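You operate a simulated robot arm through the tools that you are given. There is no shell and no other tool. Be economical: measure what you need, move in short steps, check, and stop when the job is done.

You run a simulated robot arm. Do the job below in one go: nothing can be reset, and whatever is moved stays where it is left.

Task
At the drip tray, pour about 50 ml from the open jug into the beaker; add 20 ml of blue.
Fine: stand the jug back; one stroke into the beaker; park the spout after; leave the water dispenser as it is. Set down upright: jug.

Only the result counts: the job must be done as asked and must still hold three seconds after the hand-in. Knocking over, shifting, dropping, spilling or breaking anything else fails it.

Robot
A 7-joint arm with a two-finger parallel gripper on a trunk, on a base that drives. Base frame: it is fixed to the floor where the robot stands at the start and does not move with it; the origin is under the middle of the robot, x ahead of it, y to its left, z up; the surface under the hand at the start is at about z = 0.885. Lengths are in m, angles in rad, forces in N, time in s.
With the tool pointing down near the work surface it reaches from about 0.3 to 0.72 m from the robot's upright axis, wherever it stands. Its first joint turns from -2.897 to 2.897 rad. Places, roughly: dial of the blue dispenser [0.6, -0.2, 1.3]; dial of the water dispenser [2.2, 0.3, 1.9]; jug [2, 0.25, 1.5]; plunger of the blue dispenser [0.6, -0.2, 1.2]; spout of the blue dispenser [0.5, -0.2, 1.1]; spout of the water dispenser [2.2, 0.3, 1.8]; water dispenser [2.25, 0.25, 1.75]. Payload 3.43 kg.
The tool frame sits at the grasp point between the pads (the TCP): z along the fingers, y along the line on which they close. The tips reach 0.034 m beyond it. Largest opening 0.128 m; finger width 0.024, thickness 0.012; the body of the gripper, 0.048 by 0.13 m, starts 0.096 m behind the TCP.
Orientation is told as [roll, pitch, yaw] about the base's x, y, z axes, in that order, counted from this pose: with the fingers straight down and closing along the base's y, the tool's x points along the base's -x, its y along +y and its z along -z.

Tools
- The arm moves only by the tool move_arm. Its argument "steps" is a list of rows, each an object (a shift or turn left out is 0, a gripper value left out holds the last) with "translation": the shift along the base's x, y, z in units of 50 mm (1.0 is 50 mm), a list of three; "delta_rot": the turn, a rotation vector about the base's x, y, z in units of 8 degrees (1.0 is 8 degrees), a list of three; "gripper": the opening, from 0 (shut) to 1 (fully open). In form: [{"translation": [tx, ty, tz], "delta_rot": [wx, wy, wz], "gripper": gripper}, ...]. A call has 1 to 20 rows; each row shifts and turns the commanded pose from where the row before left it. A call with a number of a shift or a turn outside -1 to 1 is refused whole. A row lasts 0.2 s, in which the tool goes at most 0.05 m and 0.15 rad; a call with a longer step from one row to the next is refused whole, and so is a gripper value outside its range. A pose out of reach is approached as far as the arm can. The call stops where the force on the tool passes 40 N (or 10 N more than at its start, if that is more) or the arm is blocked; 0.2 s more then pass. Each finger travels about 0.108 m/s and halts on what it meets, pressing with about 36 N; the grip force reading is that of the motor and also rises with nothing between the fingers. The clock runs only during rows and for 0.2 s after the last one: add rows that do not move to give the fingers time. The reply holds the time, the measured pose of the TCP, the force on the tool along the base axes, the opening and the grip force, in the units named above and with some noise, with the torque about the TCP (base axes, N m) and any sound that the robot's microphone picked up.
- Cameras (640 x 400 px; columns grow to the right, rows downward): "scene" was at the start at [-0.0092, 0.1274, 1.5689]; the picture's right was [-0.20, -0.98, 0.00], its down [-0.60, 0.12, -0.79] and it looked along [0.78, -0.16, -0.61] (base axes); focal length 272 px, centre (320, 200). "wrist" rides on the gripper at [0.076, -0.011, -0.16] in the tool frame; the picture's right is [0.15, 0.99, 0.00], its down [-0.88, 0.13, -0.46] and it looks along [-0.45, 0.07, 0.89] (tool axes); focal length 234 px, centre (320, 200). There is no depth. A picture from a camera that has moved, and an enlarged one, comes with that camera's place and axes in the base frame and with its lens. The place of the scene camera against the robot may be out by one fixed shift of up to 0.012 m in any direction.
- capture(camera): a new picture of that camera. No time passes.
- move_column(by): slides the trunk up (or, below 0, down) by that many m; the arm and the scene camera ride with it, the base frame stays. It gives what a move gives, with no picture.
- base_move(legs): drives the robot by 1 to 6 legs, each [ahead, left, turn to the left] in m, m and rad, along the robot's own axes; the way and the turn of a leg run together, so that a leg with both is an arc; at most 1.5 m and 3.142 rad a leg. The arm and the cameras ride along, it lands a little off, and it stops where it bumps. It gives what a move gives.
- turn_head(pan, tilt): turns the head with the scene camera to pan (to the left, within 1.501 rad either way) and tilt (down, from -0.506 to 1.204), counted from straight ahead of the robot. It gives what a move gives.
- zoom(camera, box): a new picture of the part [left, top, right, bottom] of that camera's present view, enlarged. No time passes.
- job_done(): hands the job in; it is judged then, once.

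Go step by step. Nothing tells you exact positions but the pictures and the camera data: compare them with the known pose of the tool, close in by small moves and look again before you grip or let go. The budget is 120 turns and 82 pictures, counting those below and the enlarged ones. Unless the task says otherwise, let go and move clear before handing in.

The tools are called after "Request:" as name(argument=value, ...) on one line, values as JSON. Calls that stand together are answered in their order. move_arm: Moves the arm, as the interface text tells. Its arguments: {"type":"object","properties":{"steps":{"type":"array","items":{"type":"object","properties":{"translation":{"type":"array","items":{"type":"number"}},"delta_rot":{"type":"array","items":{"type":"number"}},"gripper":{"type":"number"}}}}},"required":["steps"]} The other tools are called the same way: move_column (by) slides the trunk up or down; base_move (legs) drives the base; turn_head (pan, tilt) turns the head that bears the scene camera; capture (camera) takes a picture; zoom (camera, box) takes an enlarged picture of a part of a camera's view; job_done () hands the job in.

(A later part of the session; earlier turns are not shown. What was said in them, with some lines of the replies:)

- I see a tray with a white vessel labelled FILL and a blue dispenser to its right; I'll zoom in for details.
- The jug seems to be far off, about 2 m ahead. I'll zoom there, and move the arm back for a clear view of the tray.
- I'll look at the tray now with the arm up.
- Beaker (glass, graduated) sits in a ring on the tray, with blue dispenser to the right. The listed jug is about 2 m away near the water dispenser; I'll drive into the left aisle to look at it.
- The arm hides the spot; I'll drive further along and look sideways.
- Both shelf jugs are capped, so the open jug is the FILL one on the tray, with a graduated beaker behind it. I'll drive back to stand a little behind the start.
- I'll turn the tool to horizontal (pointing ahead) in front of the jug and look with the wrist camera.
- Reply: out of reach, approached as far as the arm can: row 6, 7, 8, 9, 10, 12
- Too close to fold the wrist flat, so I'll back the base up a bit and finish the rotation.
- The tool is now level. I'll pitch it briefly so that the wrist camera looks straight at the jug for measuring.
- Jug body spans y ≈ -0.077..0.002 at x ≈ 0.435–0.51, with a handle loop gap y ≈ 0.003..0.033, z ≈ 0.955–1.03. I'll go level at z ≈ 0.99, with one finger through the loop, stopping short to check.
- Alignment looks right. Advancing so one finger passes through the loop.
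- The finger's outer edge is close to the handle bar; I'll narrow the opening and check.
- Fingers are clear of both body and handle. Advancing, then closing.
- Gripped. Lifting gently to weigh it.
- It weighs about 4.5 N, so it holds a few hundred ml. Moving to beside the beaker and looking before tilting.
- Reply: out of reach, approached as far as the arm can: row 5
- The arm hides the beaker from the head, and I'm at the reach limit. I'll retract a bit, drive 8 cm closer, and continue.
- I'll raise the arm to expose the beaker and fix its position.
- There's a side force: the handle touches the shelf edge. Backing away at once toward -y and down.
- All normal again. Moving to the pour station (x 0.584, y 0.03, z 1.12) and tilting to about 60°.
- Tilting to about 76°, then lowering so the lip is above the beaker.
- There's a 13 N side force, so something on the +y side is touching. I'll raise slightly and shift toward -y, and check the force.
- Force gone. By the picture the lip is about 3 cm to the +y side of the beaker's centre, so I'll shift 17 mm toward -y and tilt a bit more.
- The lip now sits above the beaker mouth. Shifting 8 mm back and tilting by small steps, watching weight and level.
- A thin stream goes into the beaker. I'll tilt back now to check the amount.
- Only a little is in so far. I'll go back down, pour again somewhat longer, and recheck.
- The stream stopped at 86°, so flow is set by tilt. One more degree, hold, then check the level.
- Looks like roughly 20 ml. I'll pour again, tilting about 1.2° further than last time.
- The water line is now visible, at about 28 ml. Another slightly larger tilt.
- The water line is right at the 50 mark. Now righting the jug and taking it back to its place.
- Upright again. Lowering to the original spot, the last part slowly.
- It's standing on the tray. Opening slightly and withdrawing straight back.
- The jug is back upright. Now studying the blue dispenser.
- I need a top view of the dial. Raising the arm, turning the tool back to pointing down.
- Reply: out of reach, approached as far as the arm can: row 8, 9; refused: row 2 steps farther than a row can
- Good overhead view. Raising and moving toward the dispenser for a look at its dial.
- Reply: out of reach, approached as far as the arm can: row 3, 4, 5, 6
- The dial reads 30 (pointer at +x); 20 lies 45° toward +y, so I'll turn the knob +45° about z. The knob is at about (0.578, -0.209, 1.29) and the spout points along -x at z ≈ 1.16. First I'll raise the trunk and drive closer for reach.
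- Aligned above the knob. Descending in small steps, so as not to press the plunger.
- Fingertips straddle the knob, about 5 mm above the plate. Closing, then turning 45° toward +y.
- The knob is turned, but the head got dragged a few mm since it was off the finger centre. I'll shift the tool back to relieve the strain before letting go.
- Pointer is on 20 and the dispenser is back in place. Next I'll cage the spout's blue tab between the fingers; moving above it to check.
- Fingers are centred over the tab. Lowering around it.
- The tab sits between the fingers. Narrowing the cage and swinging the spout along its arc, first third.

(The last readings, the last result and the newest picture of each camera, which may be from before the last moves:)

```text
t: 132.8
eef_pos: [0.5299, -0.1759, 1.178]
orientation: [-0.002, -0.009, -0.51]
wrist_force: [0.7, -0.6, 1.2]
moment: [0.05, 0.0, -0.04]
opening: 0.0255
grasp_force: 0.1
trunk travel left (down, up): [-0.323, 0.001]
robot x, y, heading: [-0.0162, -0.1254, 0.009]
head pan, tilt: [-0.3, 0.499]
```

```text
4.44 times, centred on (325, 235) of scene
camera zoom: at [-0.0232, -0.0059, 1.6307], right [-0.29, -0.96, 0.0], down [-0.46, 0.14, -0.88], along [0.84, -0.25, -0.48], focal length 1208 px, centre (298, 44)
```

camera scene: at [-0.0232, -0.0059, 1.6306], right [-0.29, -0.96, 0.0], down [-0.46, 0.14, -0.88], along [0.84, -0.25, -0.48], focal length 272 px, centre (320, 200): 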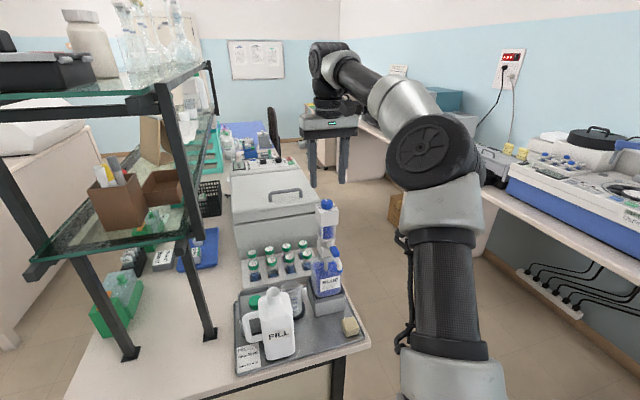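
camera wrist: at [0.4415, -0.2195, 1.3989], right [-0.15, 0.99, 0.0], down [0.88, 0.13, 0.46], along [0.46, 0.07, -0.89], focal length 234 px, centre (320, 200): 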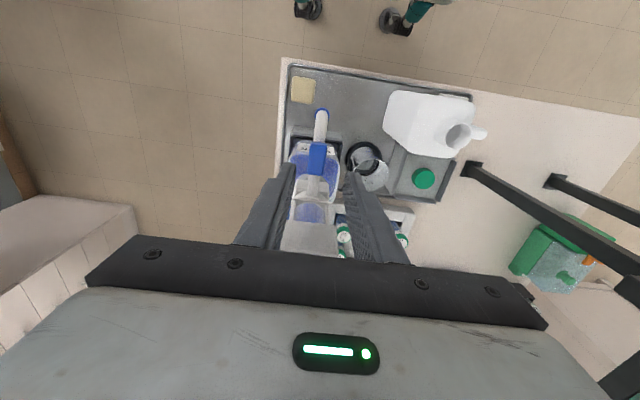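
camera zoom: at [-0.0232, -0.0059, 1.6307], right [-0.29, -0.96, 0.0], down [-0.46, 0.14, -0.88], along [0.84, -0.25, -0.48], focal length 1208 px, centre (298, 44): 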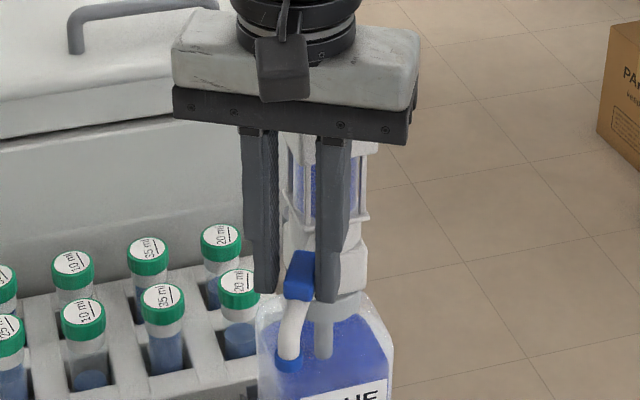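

The spout follows freely. Continuing the arc over the beaker.

Request:
move_arm(steps=[{"translation": [0.0778, 0.123, 0], "delta_rot": [0, 0, -0.734]}, {"translation": [0.09, 0.1144, 0], "delta_rot": [0, 0, -0.734]}, {"translation": [0.1012, 0.1046, 0], "delta_rot": [0, 0, -0.734]}, {"translation": [0.1114, 0.0936, 0], "delta_rot": [0, 0, -0.734]}, {"translation": [0.1204, 0.0818, 0], "delta_rot": [0, 0, -0.734]}, {"translation": [0.1281, 0.069, 0], "delta_rot": [0, 0, -0.734]}, {"translation": [0.1345, 0.0555, 0], "delta_rot": [0, 0, -0.734]}, {"translation": [0.1395, 0.0415, 0], "delta_rot": [0, 0, -0.734]}, {"translation": [0.143, 0.027, 0], "delta_rot": [0, 0, -0.734]}, {"translation": [0.145, 0.0122, 0], "delta_rot": [0, 0, -0.734]}, {"translation": [0.1455, -0.0027, 0], "delta_rot": [0, 0, -0.734]}, {}])

Request:
zoom(camera="scene", box=[260, 190, 370, 320])

```text
t: 135.4
eef_pos: [0.5956, -0.1399, 1.1785]
orientation: [-0.001, -0.008, -1.639]
wrist_force: [-2.2, -1.4, 0.5]
moment: [-0.05, 0.04, 0.0]
opening: 0.027
grasp_force: 1.0
trunk travel left (down, up): [-0.323, 0.001]
robot x, y, heading: [-0.0154, -0.1251, 0.009]
head pan, tilt: [-0.3, 0.499]
```

```text
3.08 times, centred on (315, 255) of scene
camera zoom: at [-0.0235, -0.006, 1.6307], right [-0.29, -0.96, 0.0], down [-0.46, 0.14, -0.88], along [0.84, -0.25, -0.48], focal length 837 px, centre (335, 31)
```

zoom: 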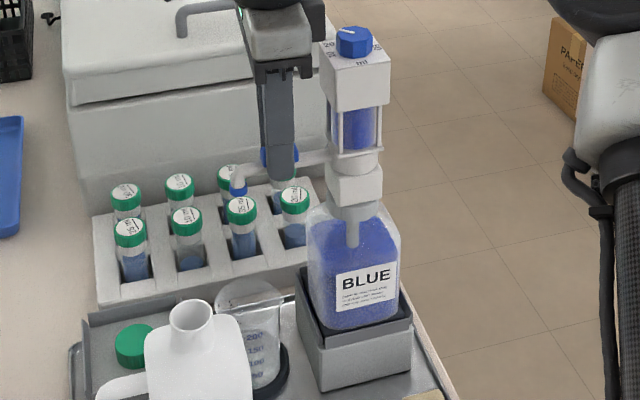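

The nozzle is over the beaker but about 1.5 cm beyond its centre in x. Swinging back a few degrees.

Request:
move_arm(steps=[{"translation": [-0.1455, 0.0027, 0], "delta_rot": [0, 0, 0.734]}, {"translation": [-0.145, -0.0122, 0], "delta_rot": [0, 0, 0.734]}, {}])

Request:
zoom(camera="scene", box=[260, 190, 370, 320])

```text
t: 136.2
eef_pos: [0.5815, -0.1391, 1.1783]
orientation: [-0.002, -0.008, -1.432]
wrist_force: [0.3, -0.2, -0.2]
moment: [-0.03, 0.01, 0.0]
opening: 0.0259
grasp_force: 0.1
trunk travel left (down, up): [-0.323, 0.001]
robot x, y, heading: [-0.012, -0.12, 0.006]
head pan, tilt: [-0.3, 0.499]
```

```text
3.08 times, centred on (315, 255) of scene
camera zoom: at [-0.0232, -0.0059, 1.6307], right [-0.29, -0.96, 0.0], down [-0.46, 0.14, -0.88], along [0.84, -0.25, -0.48], focal length 837 px, centre (335, 31)
```

zoom: 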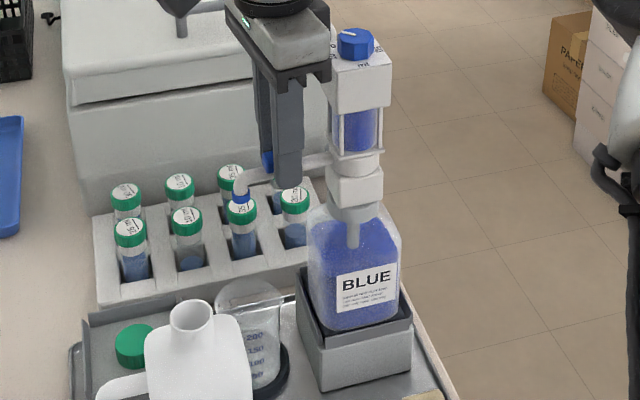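

The nozzle is now centred over the beaker. Raising the fingers clear, closing, and moving above the dial head to press.

Request:
move_arm(steps=[{"translation": [0, 0, 0.5]}, {"translation": [0, 0, 0.8]}, {"translation": [0, 0, 0.8]}, {"translation": [0, 0, 0.8]}, {"translation": [0, 0, 0.4]}, {"gripper": 0}, {"translation": [0.05, -0.5, 0]}, {"translation": [0.05, -0.5, 0]}, {"translation": [0.07, -0.44, 0]}, {}])

Request:
zoom(camera="scene", box=[260, 160, 370, 320])

```text
t: 138.4
eef_pos: [0.5901, -0.2122, 1.3418]
orientation: [-0.002, -0.008, -1.434]
wrist_force: [1.1, 0.1, 0.5]
moment: [0.0, 0.0, 0.01]
opening: 0.0
grasp_force: 33.2
trunk travel left (down, up): [-0.323, 0.001]
robot x, y, heading: [-0.0161, -0.1233, 0.007]
head pan, tilt: [-0.3, 0.499]
```

```text
2.50 times, centred on (315, 240) of scene
camera zoom: at [-0.0232, -0.006, 1.6307], right [-0.29, -0.96, 0.0], down [-0.46, 0.14, -0.88], along [0.84, -0.25, -0.48], focal length 680 px, centre (332, 100)
```

zoom: 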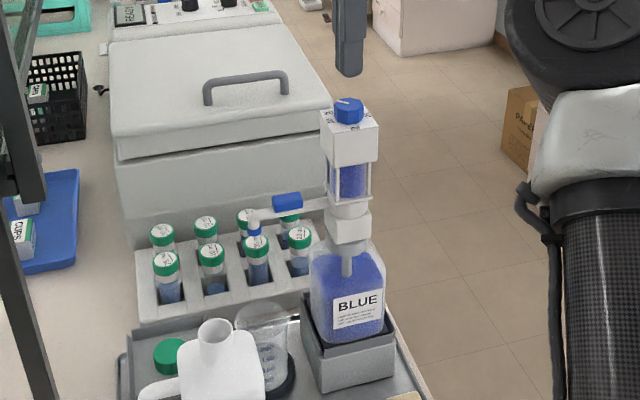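

Request:
zoom(camera="wrist", box=[200, 0, 440, 200])

```text
2.00 times, centred on (320, 100) of wrist
camera zoom: at [0.5681, -0.1358, 1.5019], right [0.96, 0.28, 0.0], down [0.25, -0.85, 0.46], along [0.13, -0.44, -0.89], focal length 468 px, centre (320, 400)
```

zoom: 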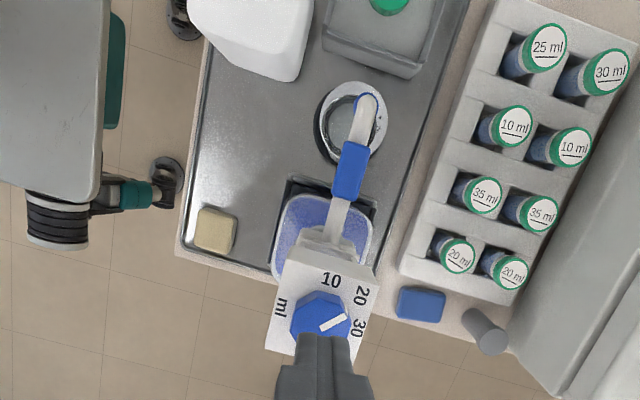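

The nozzle is over the beaker's centre and the dial on 20. Pressing the head down in one smooth stroke.

Request:
move_arm(steps=[{"translation": [0, 0, -0.3]}, {"translation": [0, 0, -0.2]}, {"translation": [0, 0, -0.15]}, {"translation": [0, 0, -0.15]}, {"translation": [0, 0, -0.15]}, {"translation": [0, 0, -0.15]}, {"translation": [0, 0, -0.15]}, {"translation": [0, 0, -0.15]}, {"translation": [0, 0, -0.15]}, {"translation": [0, 0, -0.15]}, {"translation": [0, 0, -0.15]}, {"translation": [0, 0, -0.15]}, {"translation": [0, 0, -0.15]}, {"translation": [0, 0, -0.15]}])

Request:
zoom(camera="scene", box=[260, 160, 370, 320])

```text
t: 140.1
eef_pos: [0.5907, -0.211, 1.2882]
orientation: [0.014, -0.01, -1.433]
wrist_force: [-3.1, -1.0, 16.4]
moment: [0.15, 0.23, 0.0]
opening: 0.0001
grasp_force: 33.0
trunk travel left (down, up): [-0.323, 0.001]
robot x, y, heading: [-0.0175, -0.1238, 0.006]
head pan, tilt: [-0.3, 0.499]
heard: click
stopped in row 8: the force on the tool passed its limit at 47 N (the readings are from after the stop); the commanded pose is now the measured one
```

```text
2.50 times, centred on (315, 240) of scene
camera zoom: at [-0.025, -0.0059, 1.6306], right [-0.29, -0.96, 0.0], down [-0.46, 0.14, -0.88], along [0.84, -0.25, -0.48], focal length 680 px, centre (332, 100)
```

zoom: 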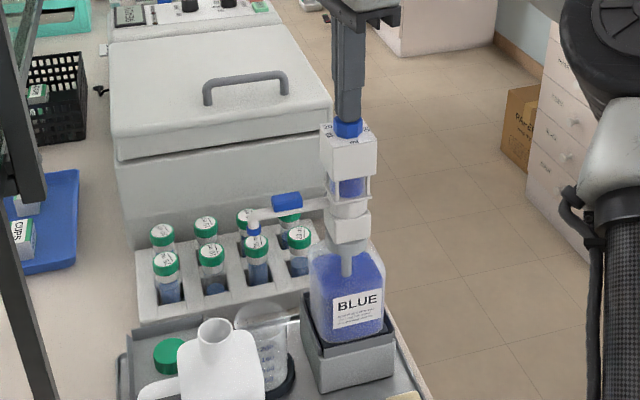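

A click was heard at the stroke end. Waiting a moment, then checking the beaker.

Request:
move_arm(steps=[{}, {}, {}, {}])

Request:
zoom(camera="scene", box=[290, 225, 330, 315])

```text
t: 141.1
eef_pos: [0.5899, -0.2115, 1.2887]
orientation: [0.015, -0.011, -1.435]
wrist_force: [-1.8, -2.6, 31.3]
moment: [0.15, 0.15, -0.03]
opening: 0.0002
grasp_force: 32.9
trunk travel left (down, up): [-0.323, 0.001]
robot x, y, heading: [-0.0138, -0.1239, 0.006]
head pan, tilt: [-0.3, 0.499]
```

```text
4.44 times, centred on (310, 270) of scene
camera zoom: at [-0.0261, -0.0059, 1.6308], right [-0.29, -0.96, 0.0], down [-0.46, 0.14, -0.88], along [0.84, -0.25, -0.48], focal length 1208 px, centre (364, -111)
```

zoom: 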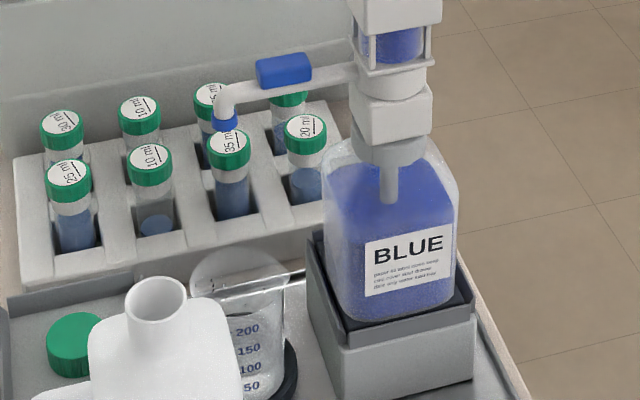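

Request:
zoom(camera="scene", box=[300, 278, 340, 328])

```text
8.00 times, centred on (320, 303) of scene
camera zoom: at [-0.0261, -0.0059, 1.6308], right [-0.29, -0.96, 0.0], down [-0.46, 0.14, -0.88], along [0.84, -0.25, -0.48], focal length 2175 px, centre (320, -624)
```

zoom: 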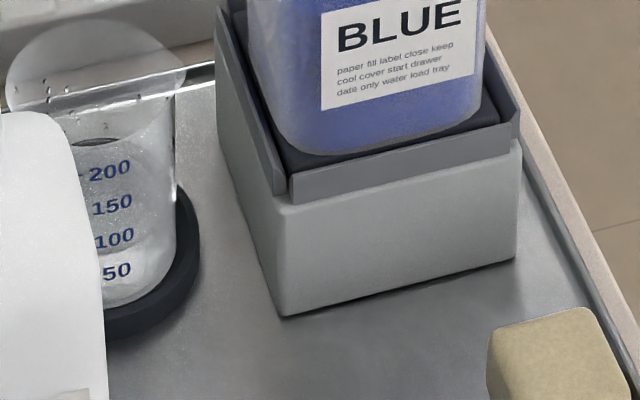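

No blue visible yet. I'll release upward and look again at the head and the beaker.

Request:
move_arm(steps=[{"translation": [0, 0, 0.2]}, {"translation": [0, 0, 0.2]}, {"translation": [0, 0, 0.3]}, {"translation": [0, 0, 0.5]}, {}, {}, {}])

Request:
zoom(camera="scene", box=[270, 190, 370, 330])

```text
t: 142.7
eef_pos: [0.5923, -0.2125, 1.3455]
orientation: [0.011, -0.008, -1.434]
wrist_force: [-0.2, -0.3, -0.3]
moment: [-0.03, 0.0, 0.01]
opening: 0.0002
grasp_force: 32.4
trunk travel left (down, up): [-0.323, 0.001]
robot x, y, heading: [-0.0172, -0.1257, 0.007]
head pan, tilt: [-0.3, 0.499]
```

```text
2.86 times, centred on (320, 260) of scene
camera zoom: at [-0.0231, -0.006, 1.6307], right [-0.29, -0.96, 0.0], down [-0.46, 0.14, -0.88], along [0.84, -0.25, -0.48], focal length 777 px, centre (320, 29)
```

zoom: 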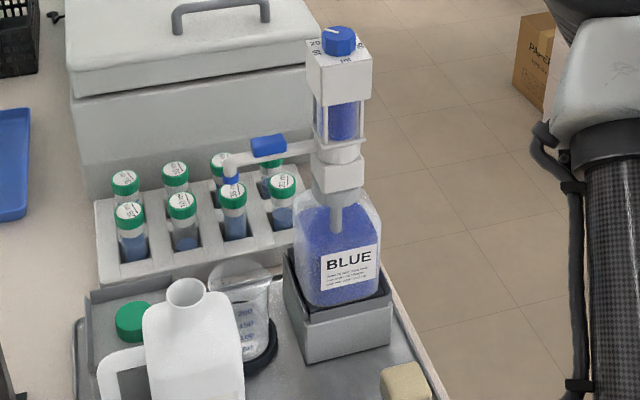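

Request:
zoom(camera="wrist", box=[335, 30, 415, 100])

```text
5.71 times, centred on (375, 65) of wrist
camera zoom: at [0.5679, -0.1359, 1.504], right [0.96, 0.28, 0.01], down [0.24, -0.85, 0.46], along [0.14, -0.44, -0.89], focal length 1338 px, centre (6, 971)
```

zoom: 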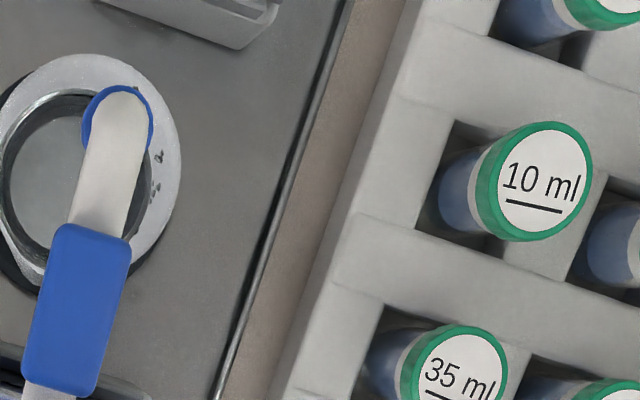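

I see no blue in the beaker yet; I need a clear side view. Shifting the base right so the jug no longer hides it.

Request:
base_move(legs=[[0, -0.17, 0]])

Request:
turn_head(pan=0.1, tilt=0.7)

Request:
zoom(camera="scene", box=[260, 130, 400, 260])

```text
t: 144.9
eef_pos: [0.593, -0.3818, 1.3463]
orientation: [0.011, -0.008, -1.436]
wrist_force: [0.6, -0.3, 0.0]
moment: [0.03, 0.0, -0.03]
opening: 0.0
grasp_force: 32.6
trunk travel left (down, up): [-0.323, 0.001]
robot x, y, heading: [-0.0139, -0.2905, 0.006]
head pan, tilt: [-0.3, 0.499]
```

```text
t: 145.8
eef_pos: [0.5923, -0.3825, 1.3464]
orientation: [0.009, -0.007, -1.435]
wrist_force: [-0.1, -0.2, -0.3]
moment: [0.01, 0.02, 0.02]
opening: 0.0002
grasp_force: 32.5
trunk travel left (down, up): [-0.323, 0.001]
robot x, y, heading: [-0.0165, -0.2897, 0.004]
head pan, tilt: [0.099, 0.7]
```

```text
3.08 times, centred on (330, 195) of scene
camera zoom: at [-0.0244, -0.1388, 1.613], right [0.1, -0.99, 0.0], down [-0.64, -0.07, -0.77], along [0.76, 0.08, -0.64], focal length 837 px, centre (289, 215)
```

zoom: 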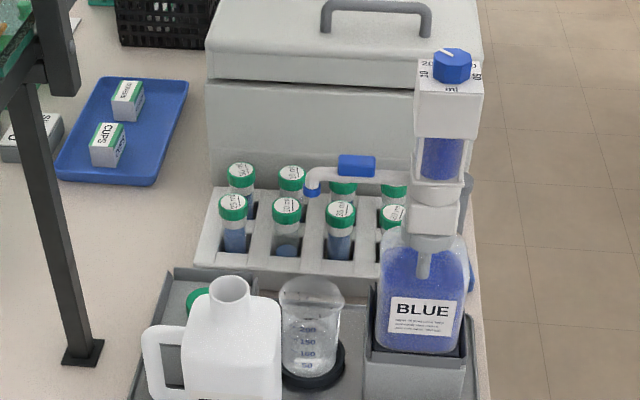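

Request:
zoom(camera="scene", box=[318, 215, 343, 240])

```text
16.00 times, centred on (330, 228) of scene
camera zoom: at [-0.0244, -0.1388, 1.613], right [0.1, -0.99, 0.0], down [-0.64, -0.07, -0.77], along [0.76, 0.08, -0.64], focal length 4350 px, centre (152, -240)
```

zoom: 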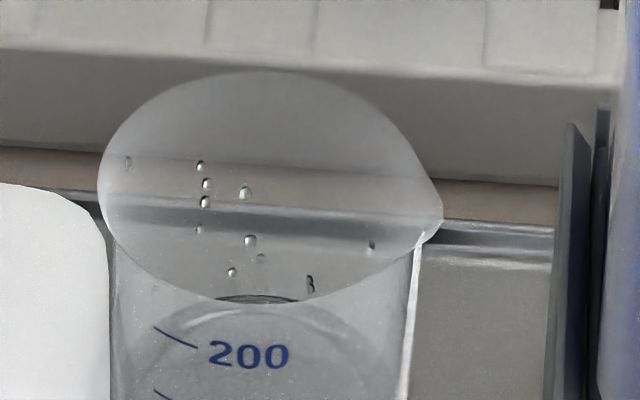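

Request:
zoom(camera="scene", box=[310, 228, 342, 262])

```text
11.76 times, centred on (326, 245) of scene
camera zoom: at [-0.0244, -0.1388, 1.613], right [0.1, -0.99, 0.0], down [-0.64, -0.07, -0.77], along [0.76, 0.08, -0.64], focal length 3199 px, centre (249, -329)
```

zoom: 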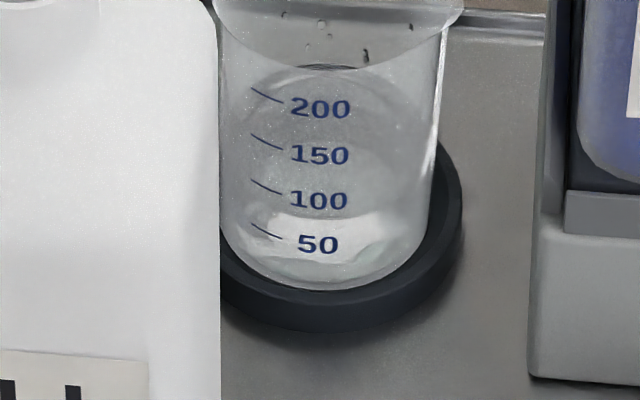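

The geometry suggests the level may already be near 70 ml even though no tint is visible. A closer look at the water line will decide.

Request:
zoom(camera="scene", box=[317, 234, 338, 248])

```text
16.00 times, centred on (328, 241) of scene
camera zoom: at [-0.0244, -0.1388, 1.613], right [0.1, -0.99, 0.0], down [-0.64, -0.07, -0.77], along [0.76, 0.08, -0.64], focal length 4350 px, centre (200, -456)
```

zoom: 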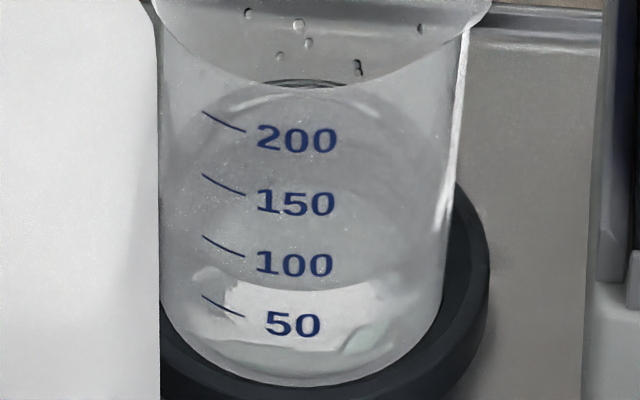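

Level is now roughly 20–25 ml higher than before, so the single stroke landed in the beaker (just no visible tint). Now parking the spout: going back over the tab.

Request:
move_arm(steps=[{"translation": [-0.04, 0.7, 0.1], "gripper": 0.33}, {"translation": [-0.04, 0.7, 0.1]}, {"translation": [-0.04, 0.9, 0]}, {"translation": [-0.04, 0.9, 0]}, {"translation": [-0.04, 0.9, 0]}, {"translation": [-0.02, 0.77, 0]}, {}])

```text
t: 147.4
eef_pos: [0.5684, -0.1524, 1.3493]
orientation: [0.011, -0.009, -1.437]
wrist_force: [-0.4, -0.6, 0.4]
moment: [0.01, 0.01, -0.03]
opening: 0.0422
grasp_force: 0.1
out of reach, approached as far as the arm can: row 5, 6
trunk travel left (down, up): [-0.323, 0.001]
robot x, y, heading: [-0.0127, -0.2921, 0.006]
head pan, tilt: [0.099, 0.7]
```

At the reach limit; I'll shift the base back left, pulling the arm back first.

Request:
move_arm(steps=[{"translation": [0, -0.8, 0]}, {"translation": [0, -0.8, 0]}, {"translation": [0, -0.8, 0]}, {}])

Request:
base_move(legs=[[0, 0.15, 0]])

```text
t: 148.4
eef_pos: [0.5692, -0.274, 1.3499]
orientation: [0.01, -0.01, -1.434]
wrist_force: [0.4, 0.1, -1.0]
moment: [0.0, -0.01, -0.01]
opening: 0.0424
grasp_force: 0.0
trunk travel left (down, up): [-0.323, 0.001]
robot x, y, heading: [-0.016, -0.2924, 0.009]
head pan, tilt: [0.099, 0.7]
```

```text
t: 150.5
eef_pos: [0.568, -0.1241, 1.3493]
orientation: [0.01, -0.009, -1.437]
wrist_force: [0.5, 0.1, 0.3]
moment: [0.0, -0.01, -0.02]
opening: 0.0422
grasp_force: 0.1
trunk travel left (down, up): [-0.323, 0.001]
robot x, y, heading: [-0.0152, -0.1425, 0.004]
head pan, tilt: [0.099, 0.7]
```

Now moving to the known tab pose (0.5815, -0.139) and descending partway.

Request:
move_arm(steps=[{"translation": [0.2, -0.2, 0]}, {"translation": [0.07, -0.1, -0.4], "delta_rot": [-0.07, 0.06, 0]}, {"translation": [0, 0, -0.8]}, {"translation": [0, 0, -0.8]}, {"translation": [0, 0, -0.3]}, {}])

Request:
zoom(camera="scene", box=[300, 90, 440, 220])

```text
t: 151.9
eef_pos: [0.5813, -0.139, 1.2342]
orientation: [0.001, -0.019, -1.437]
wrist_force: [-0.5, -0.4, 0.2]
moment: [-0.02, 0.03, 0.01]
opening: 0.0423
grasp_force: 0.0
trunk travel left (down, up): [-0.323, 0.001]
robot x, y, heading: [-0.0125, -0.1438, 0.007]
head pan, tilt: [0.099, 0.7]
```

```text
3.08 times, centred on (370, 155) of scene
camera zoom: at [-0.0251, 0.0108, 1.613], right [0.1, -0.99, 0.0], down [-0.64, -0.07, -0.76], along [0.76, 0.08, -0.64], focal length 837 px, centre (166, 338)
```

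zoom: 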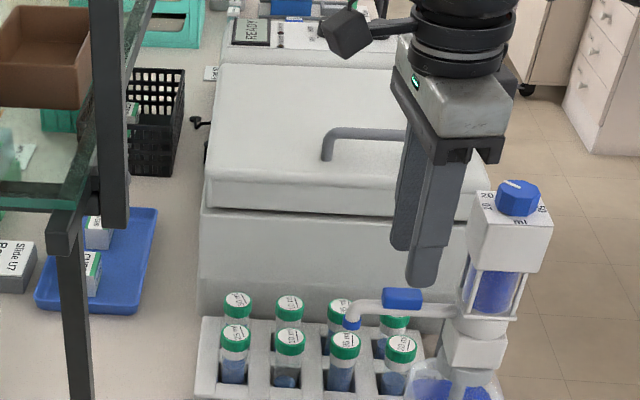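

Request:
move_arm(steps=[{"translation": [0, 0.1, -0.4]}, {"translation": [0, 0, -0.4]}, {"translation": [0, 0, -0.34]}, {}])

```text
t: 152.9
eef_pos: [0.5803, -0.1343, 1.1766]
orientation: [-0.001, -0.017, -1.437]
wrist_force: [0.4, -0.3, 0.4]
moment: [-0.01, 0.02, -0.01]
opening: 0.0424
grasp_force: 0.3
trunk travel left (down, up): [-0.323, 0.001]
robot x, y, heading: [-0.0161, -0.1386, 0.004]
head pan, tilt: [0.099, 0.7]
```

No contact; the tab should be between the fingers. Narrowing and swinging the spout back to its parked direction.

Request:
move_arm(steps=[{"gripper": 0.2}, {"translation": [-0.1473, -0.0308, 0], "delta_rot": [0, 0, 0.7]}, {"translation": [-0.1436, -0.045, 0], "delta_rot": [0, 0, 0.7]}, {"translation": [-0.1385, -0.0588, 0], "delta_rot": [0, 0, 0.7]}, {"translation": [-0.1321, -0.072, 0], "delta_rot": [0, 0, 0.7]}, {"translation": [-0.1245, -0.0846, 0], "delta_rot": [0, 0, 0.7]}, {"translation": [-0.1156, -0.0963, 0], "delta_rot": [0, 0, 0.7]}, {"translation": [-0.1057, -0.1072, 0], "delta_rot": [0, 0, 0.7]}, {"translation": [-0.0947, -0.117, 0], "delta_rot": [0, 0, 0.7]}, {"translation": [-0.0828, -0.1256, 0], "delta_rot": [0, 0, 0.7]}, {"translation": [-0.0702, -0.1331, 0], "delta_rot": [0, 0, 0.7]}, {"translation": [-0.0569, -0.1393, 0], "delta_rot": [0, 0, 0.7]}, {"translation": [-0.043, -0.1442, 0], "delta_rot": [0, 0, 0.7]}, {"translation": [-0.0287, -0.1477, 0], "delta_rot": [0, 0, 0.7]}, {"translation": [-0.0142, -0.1498, 0], "delta_rot": [0, 0, 0.7]}, {"translation": [0.0005, -0.1505, 0], "delta_rot": [0, 0, 0.7]}, {}])

Request:
zoom(camera="scene", box=[300, 100, 460, 260])

```text
t: 156.5
eef_pos: [0.5165, -0.2145, 1.1781]
orientation: [0.002, -0.017, 0.032]
wrist_force: [-0.7, -0.7, 0.5]
moment: [0.01, 0.01, 0.01]
opening: 0.0258
grasp_force: 0.0
trunk travel left (down, up): [-0.323, 0.001]
robot x, y, heading: [-0.0148, -0.1459, 0.007]
head pan, tilt: [0.099, 0.7]
```

```text
2.50 times, centred on (380, 180) of scene
camera zoom: at [-0.0251, 0.0108, 1.613], right [0.1, -0.99, 0.0], down [-0.64, -0.07, -0.76], along [0.76, 0.08, -0.64], focal length 680 px, centre (170, 250)
```

zoom: 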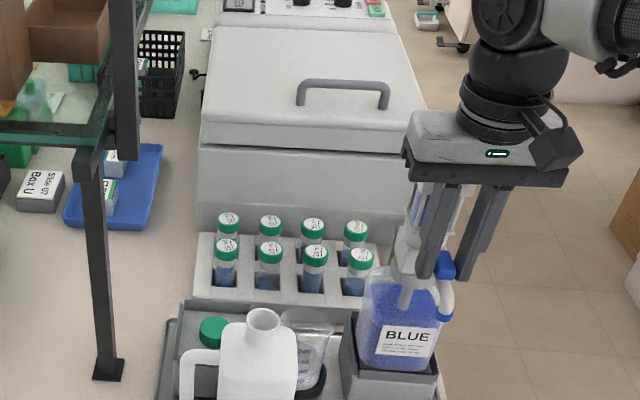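

The spout is back in its parked direction. Opening a little, raising clear and backing off, then a final look.

Request:
move_arm(steps=[{"gripper": 0.33}, {"translation": [0, 0, 0.5]}, {"translation": [0, 0, 0.8]}, {"translation": [0, 0, 0.8]}, {"translation": [0, 0, 0.8]}, {"translation": [0, 0, 0.4]}, {"translation": [-0.7, 0, 0]}, {"translation": [-0.7, 0, 0]}, {"translation": [-0.6, 0, 0]}, {}])

Request:
zoom(camera="wrist", box=[200, 60, 480, 250])

```text
t: 158.7
eef_pos: [0.4165, -0.2142, 1.343]
orientation: [0.0, -0.018, 0.03]
wrist_force: [1.0, 0.1, 1.0]
moment: [0.0, -0.04, 0.03]
opening: 0.042
grasp_force: 0.1
trunk travel left (down, up): [-0.323, 0.001]
robot x, y, heading: [-0.0136, -0.1417, 0.007]
head pan, tilt: [0.099, 0.7]
```

```text
2.11 times, centred on (340, 155) of wrist
camera zoom: at [0.3372, -0.2257, 1.5007], right [-0.18, 0.98, 0.0], down [0.87, 0.16, 0.47], along [0.46, 0.08, -0.88], focal length 493 px, centre (278, 295)
```

zoom: 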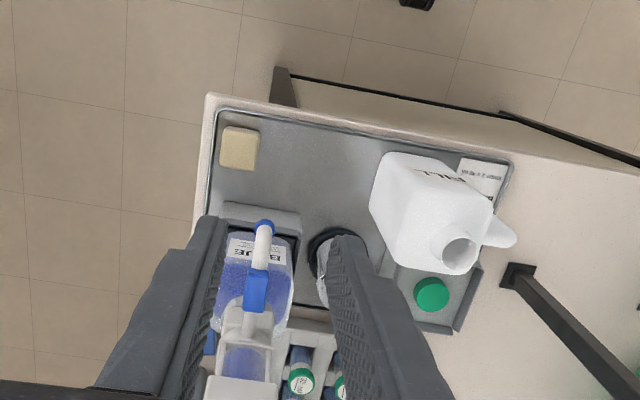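

The jug is back upright in its place, the spout is parked, and the arm is clear, so I'm handing in.

Request:
job_done()

```text
The job is handed in.
```

I handed the job in with the pour and the stroke done, but I can't fully confirm the 20 ml of blue. The beaker read about 50 ml after the pour from the open jug. I then set the dial to 20 and pressed one stroke over the beaker, which clicked at the end. Afterwards the level looked 25–30 ml higher, but I saw no blue tint.

The jug is upright on its spot, the spout is parked and the water dispenser wasn't touched. While turning the dial I dragged the blue dispenser's head by about 8 mm and moved it back to within about 1 mm. The jug also brushed the shelf while I carried it, and it or the gripper touched something again while tilting. I saw nothing displaced.
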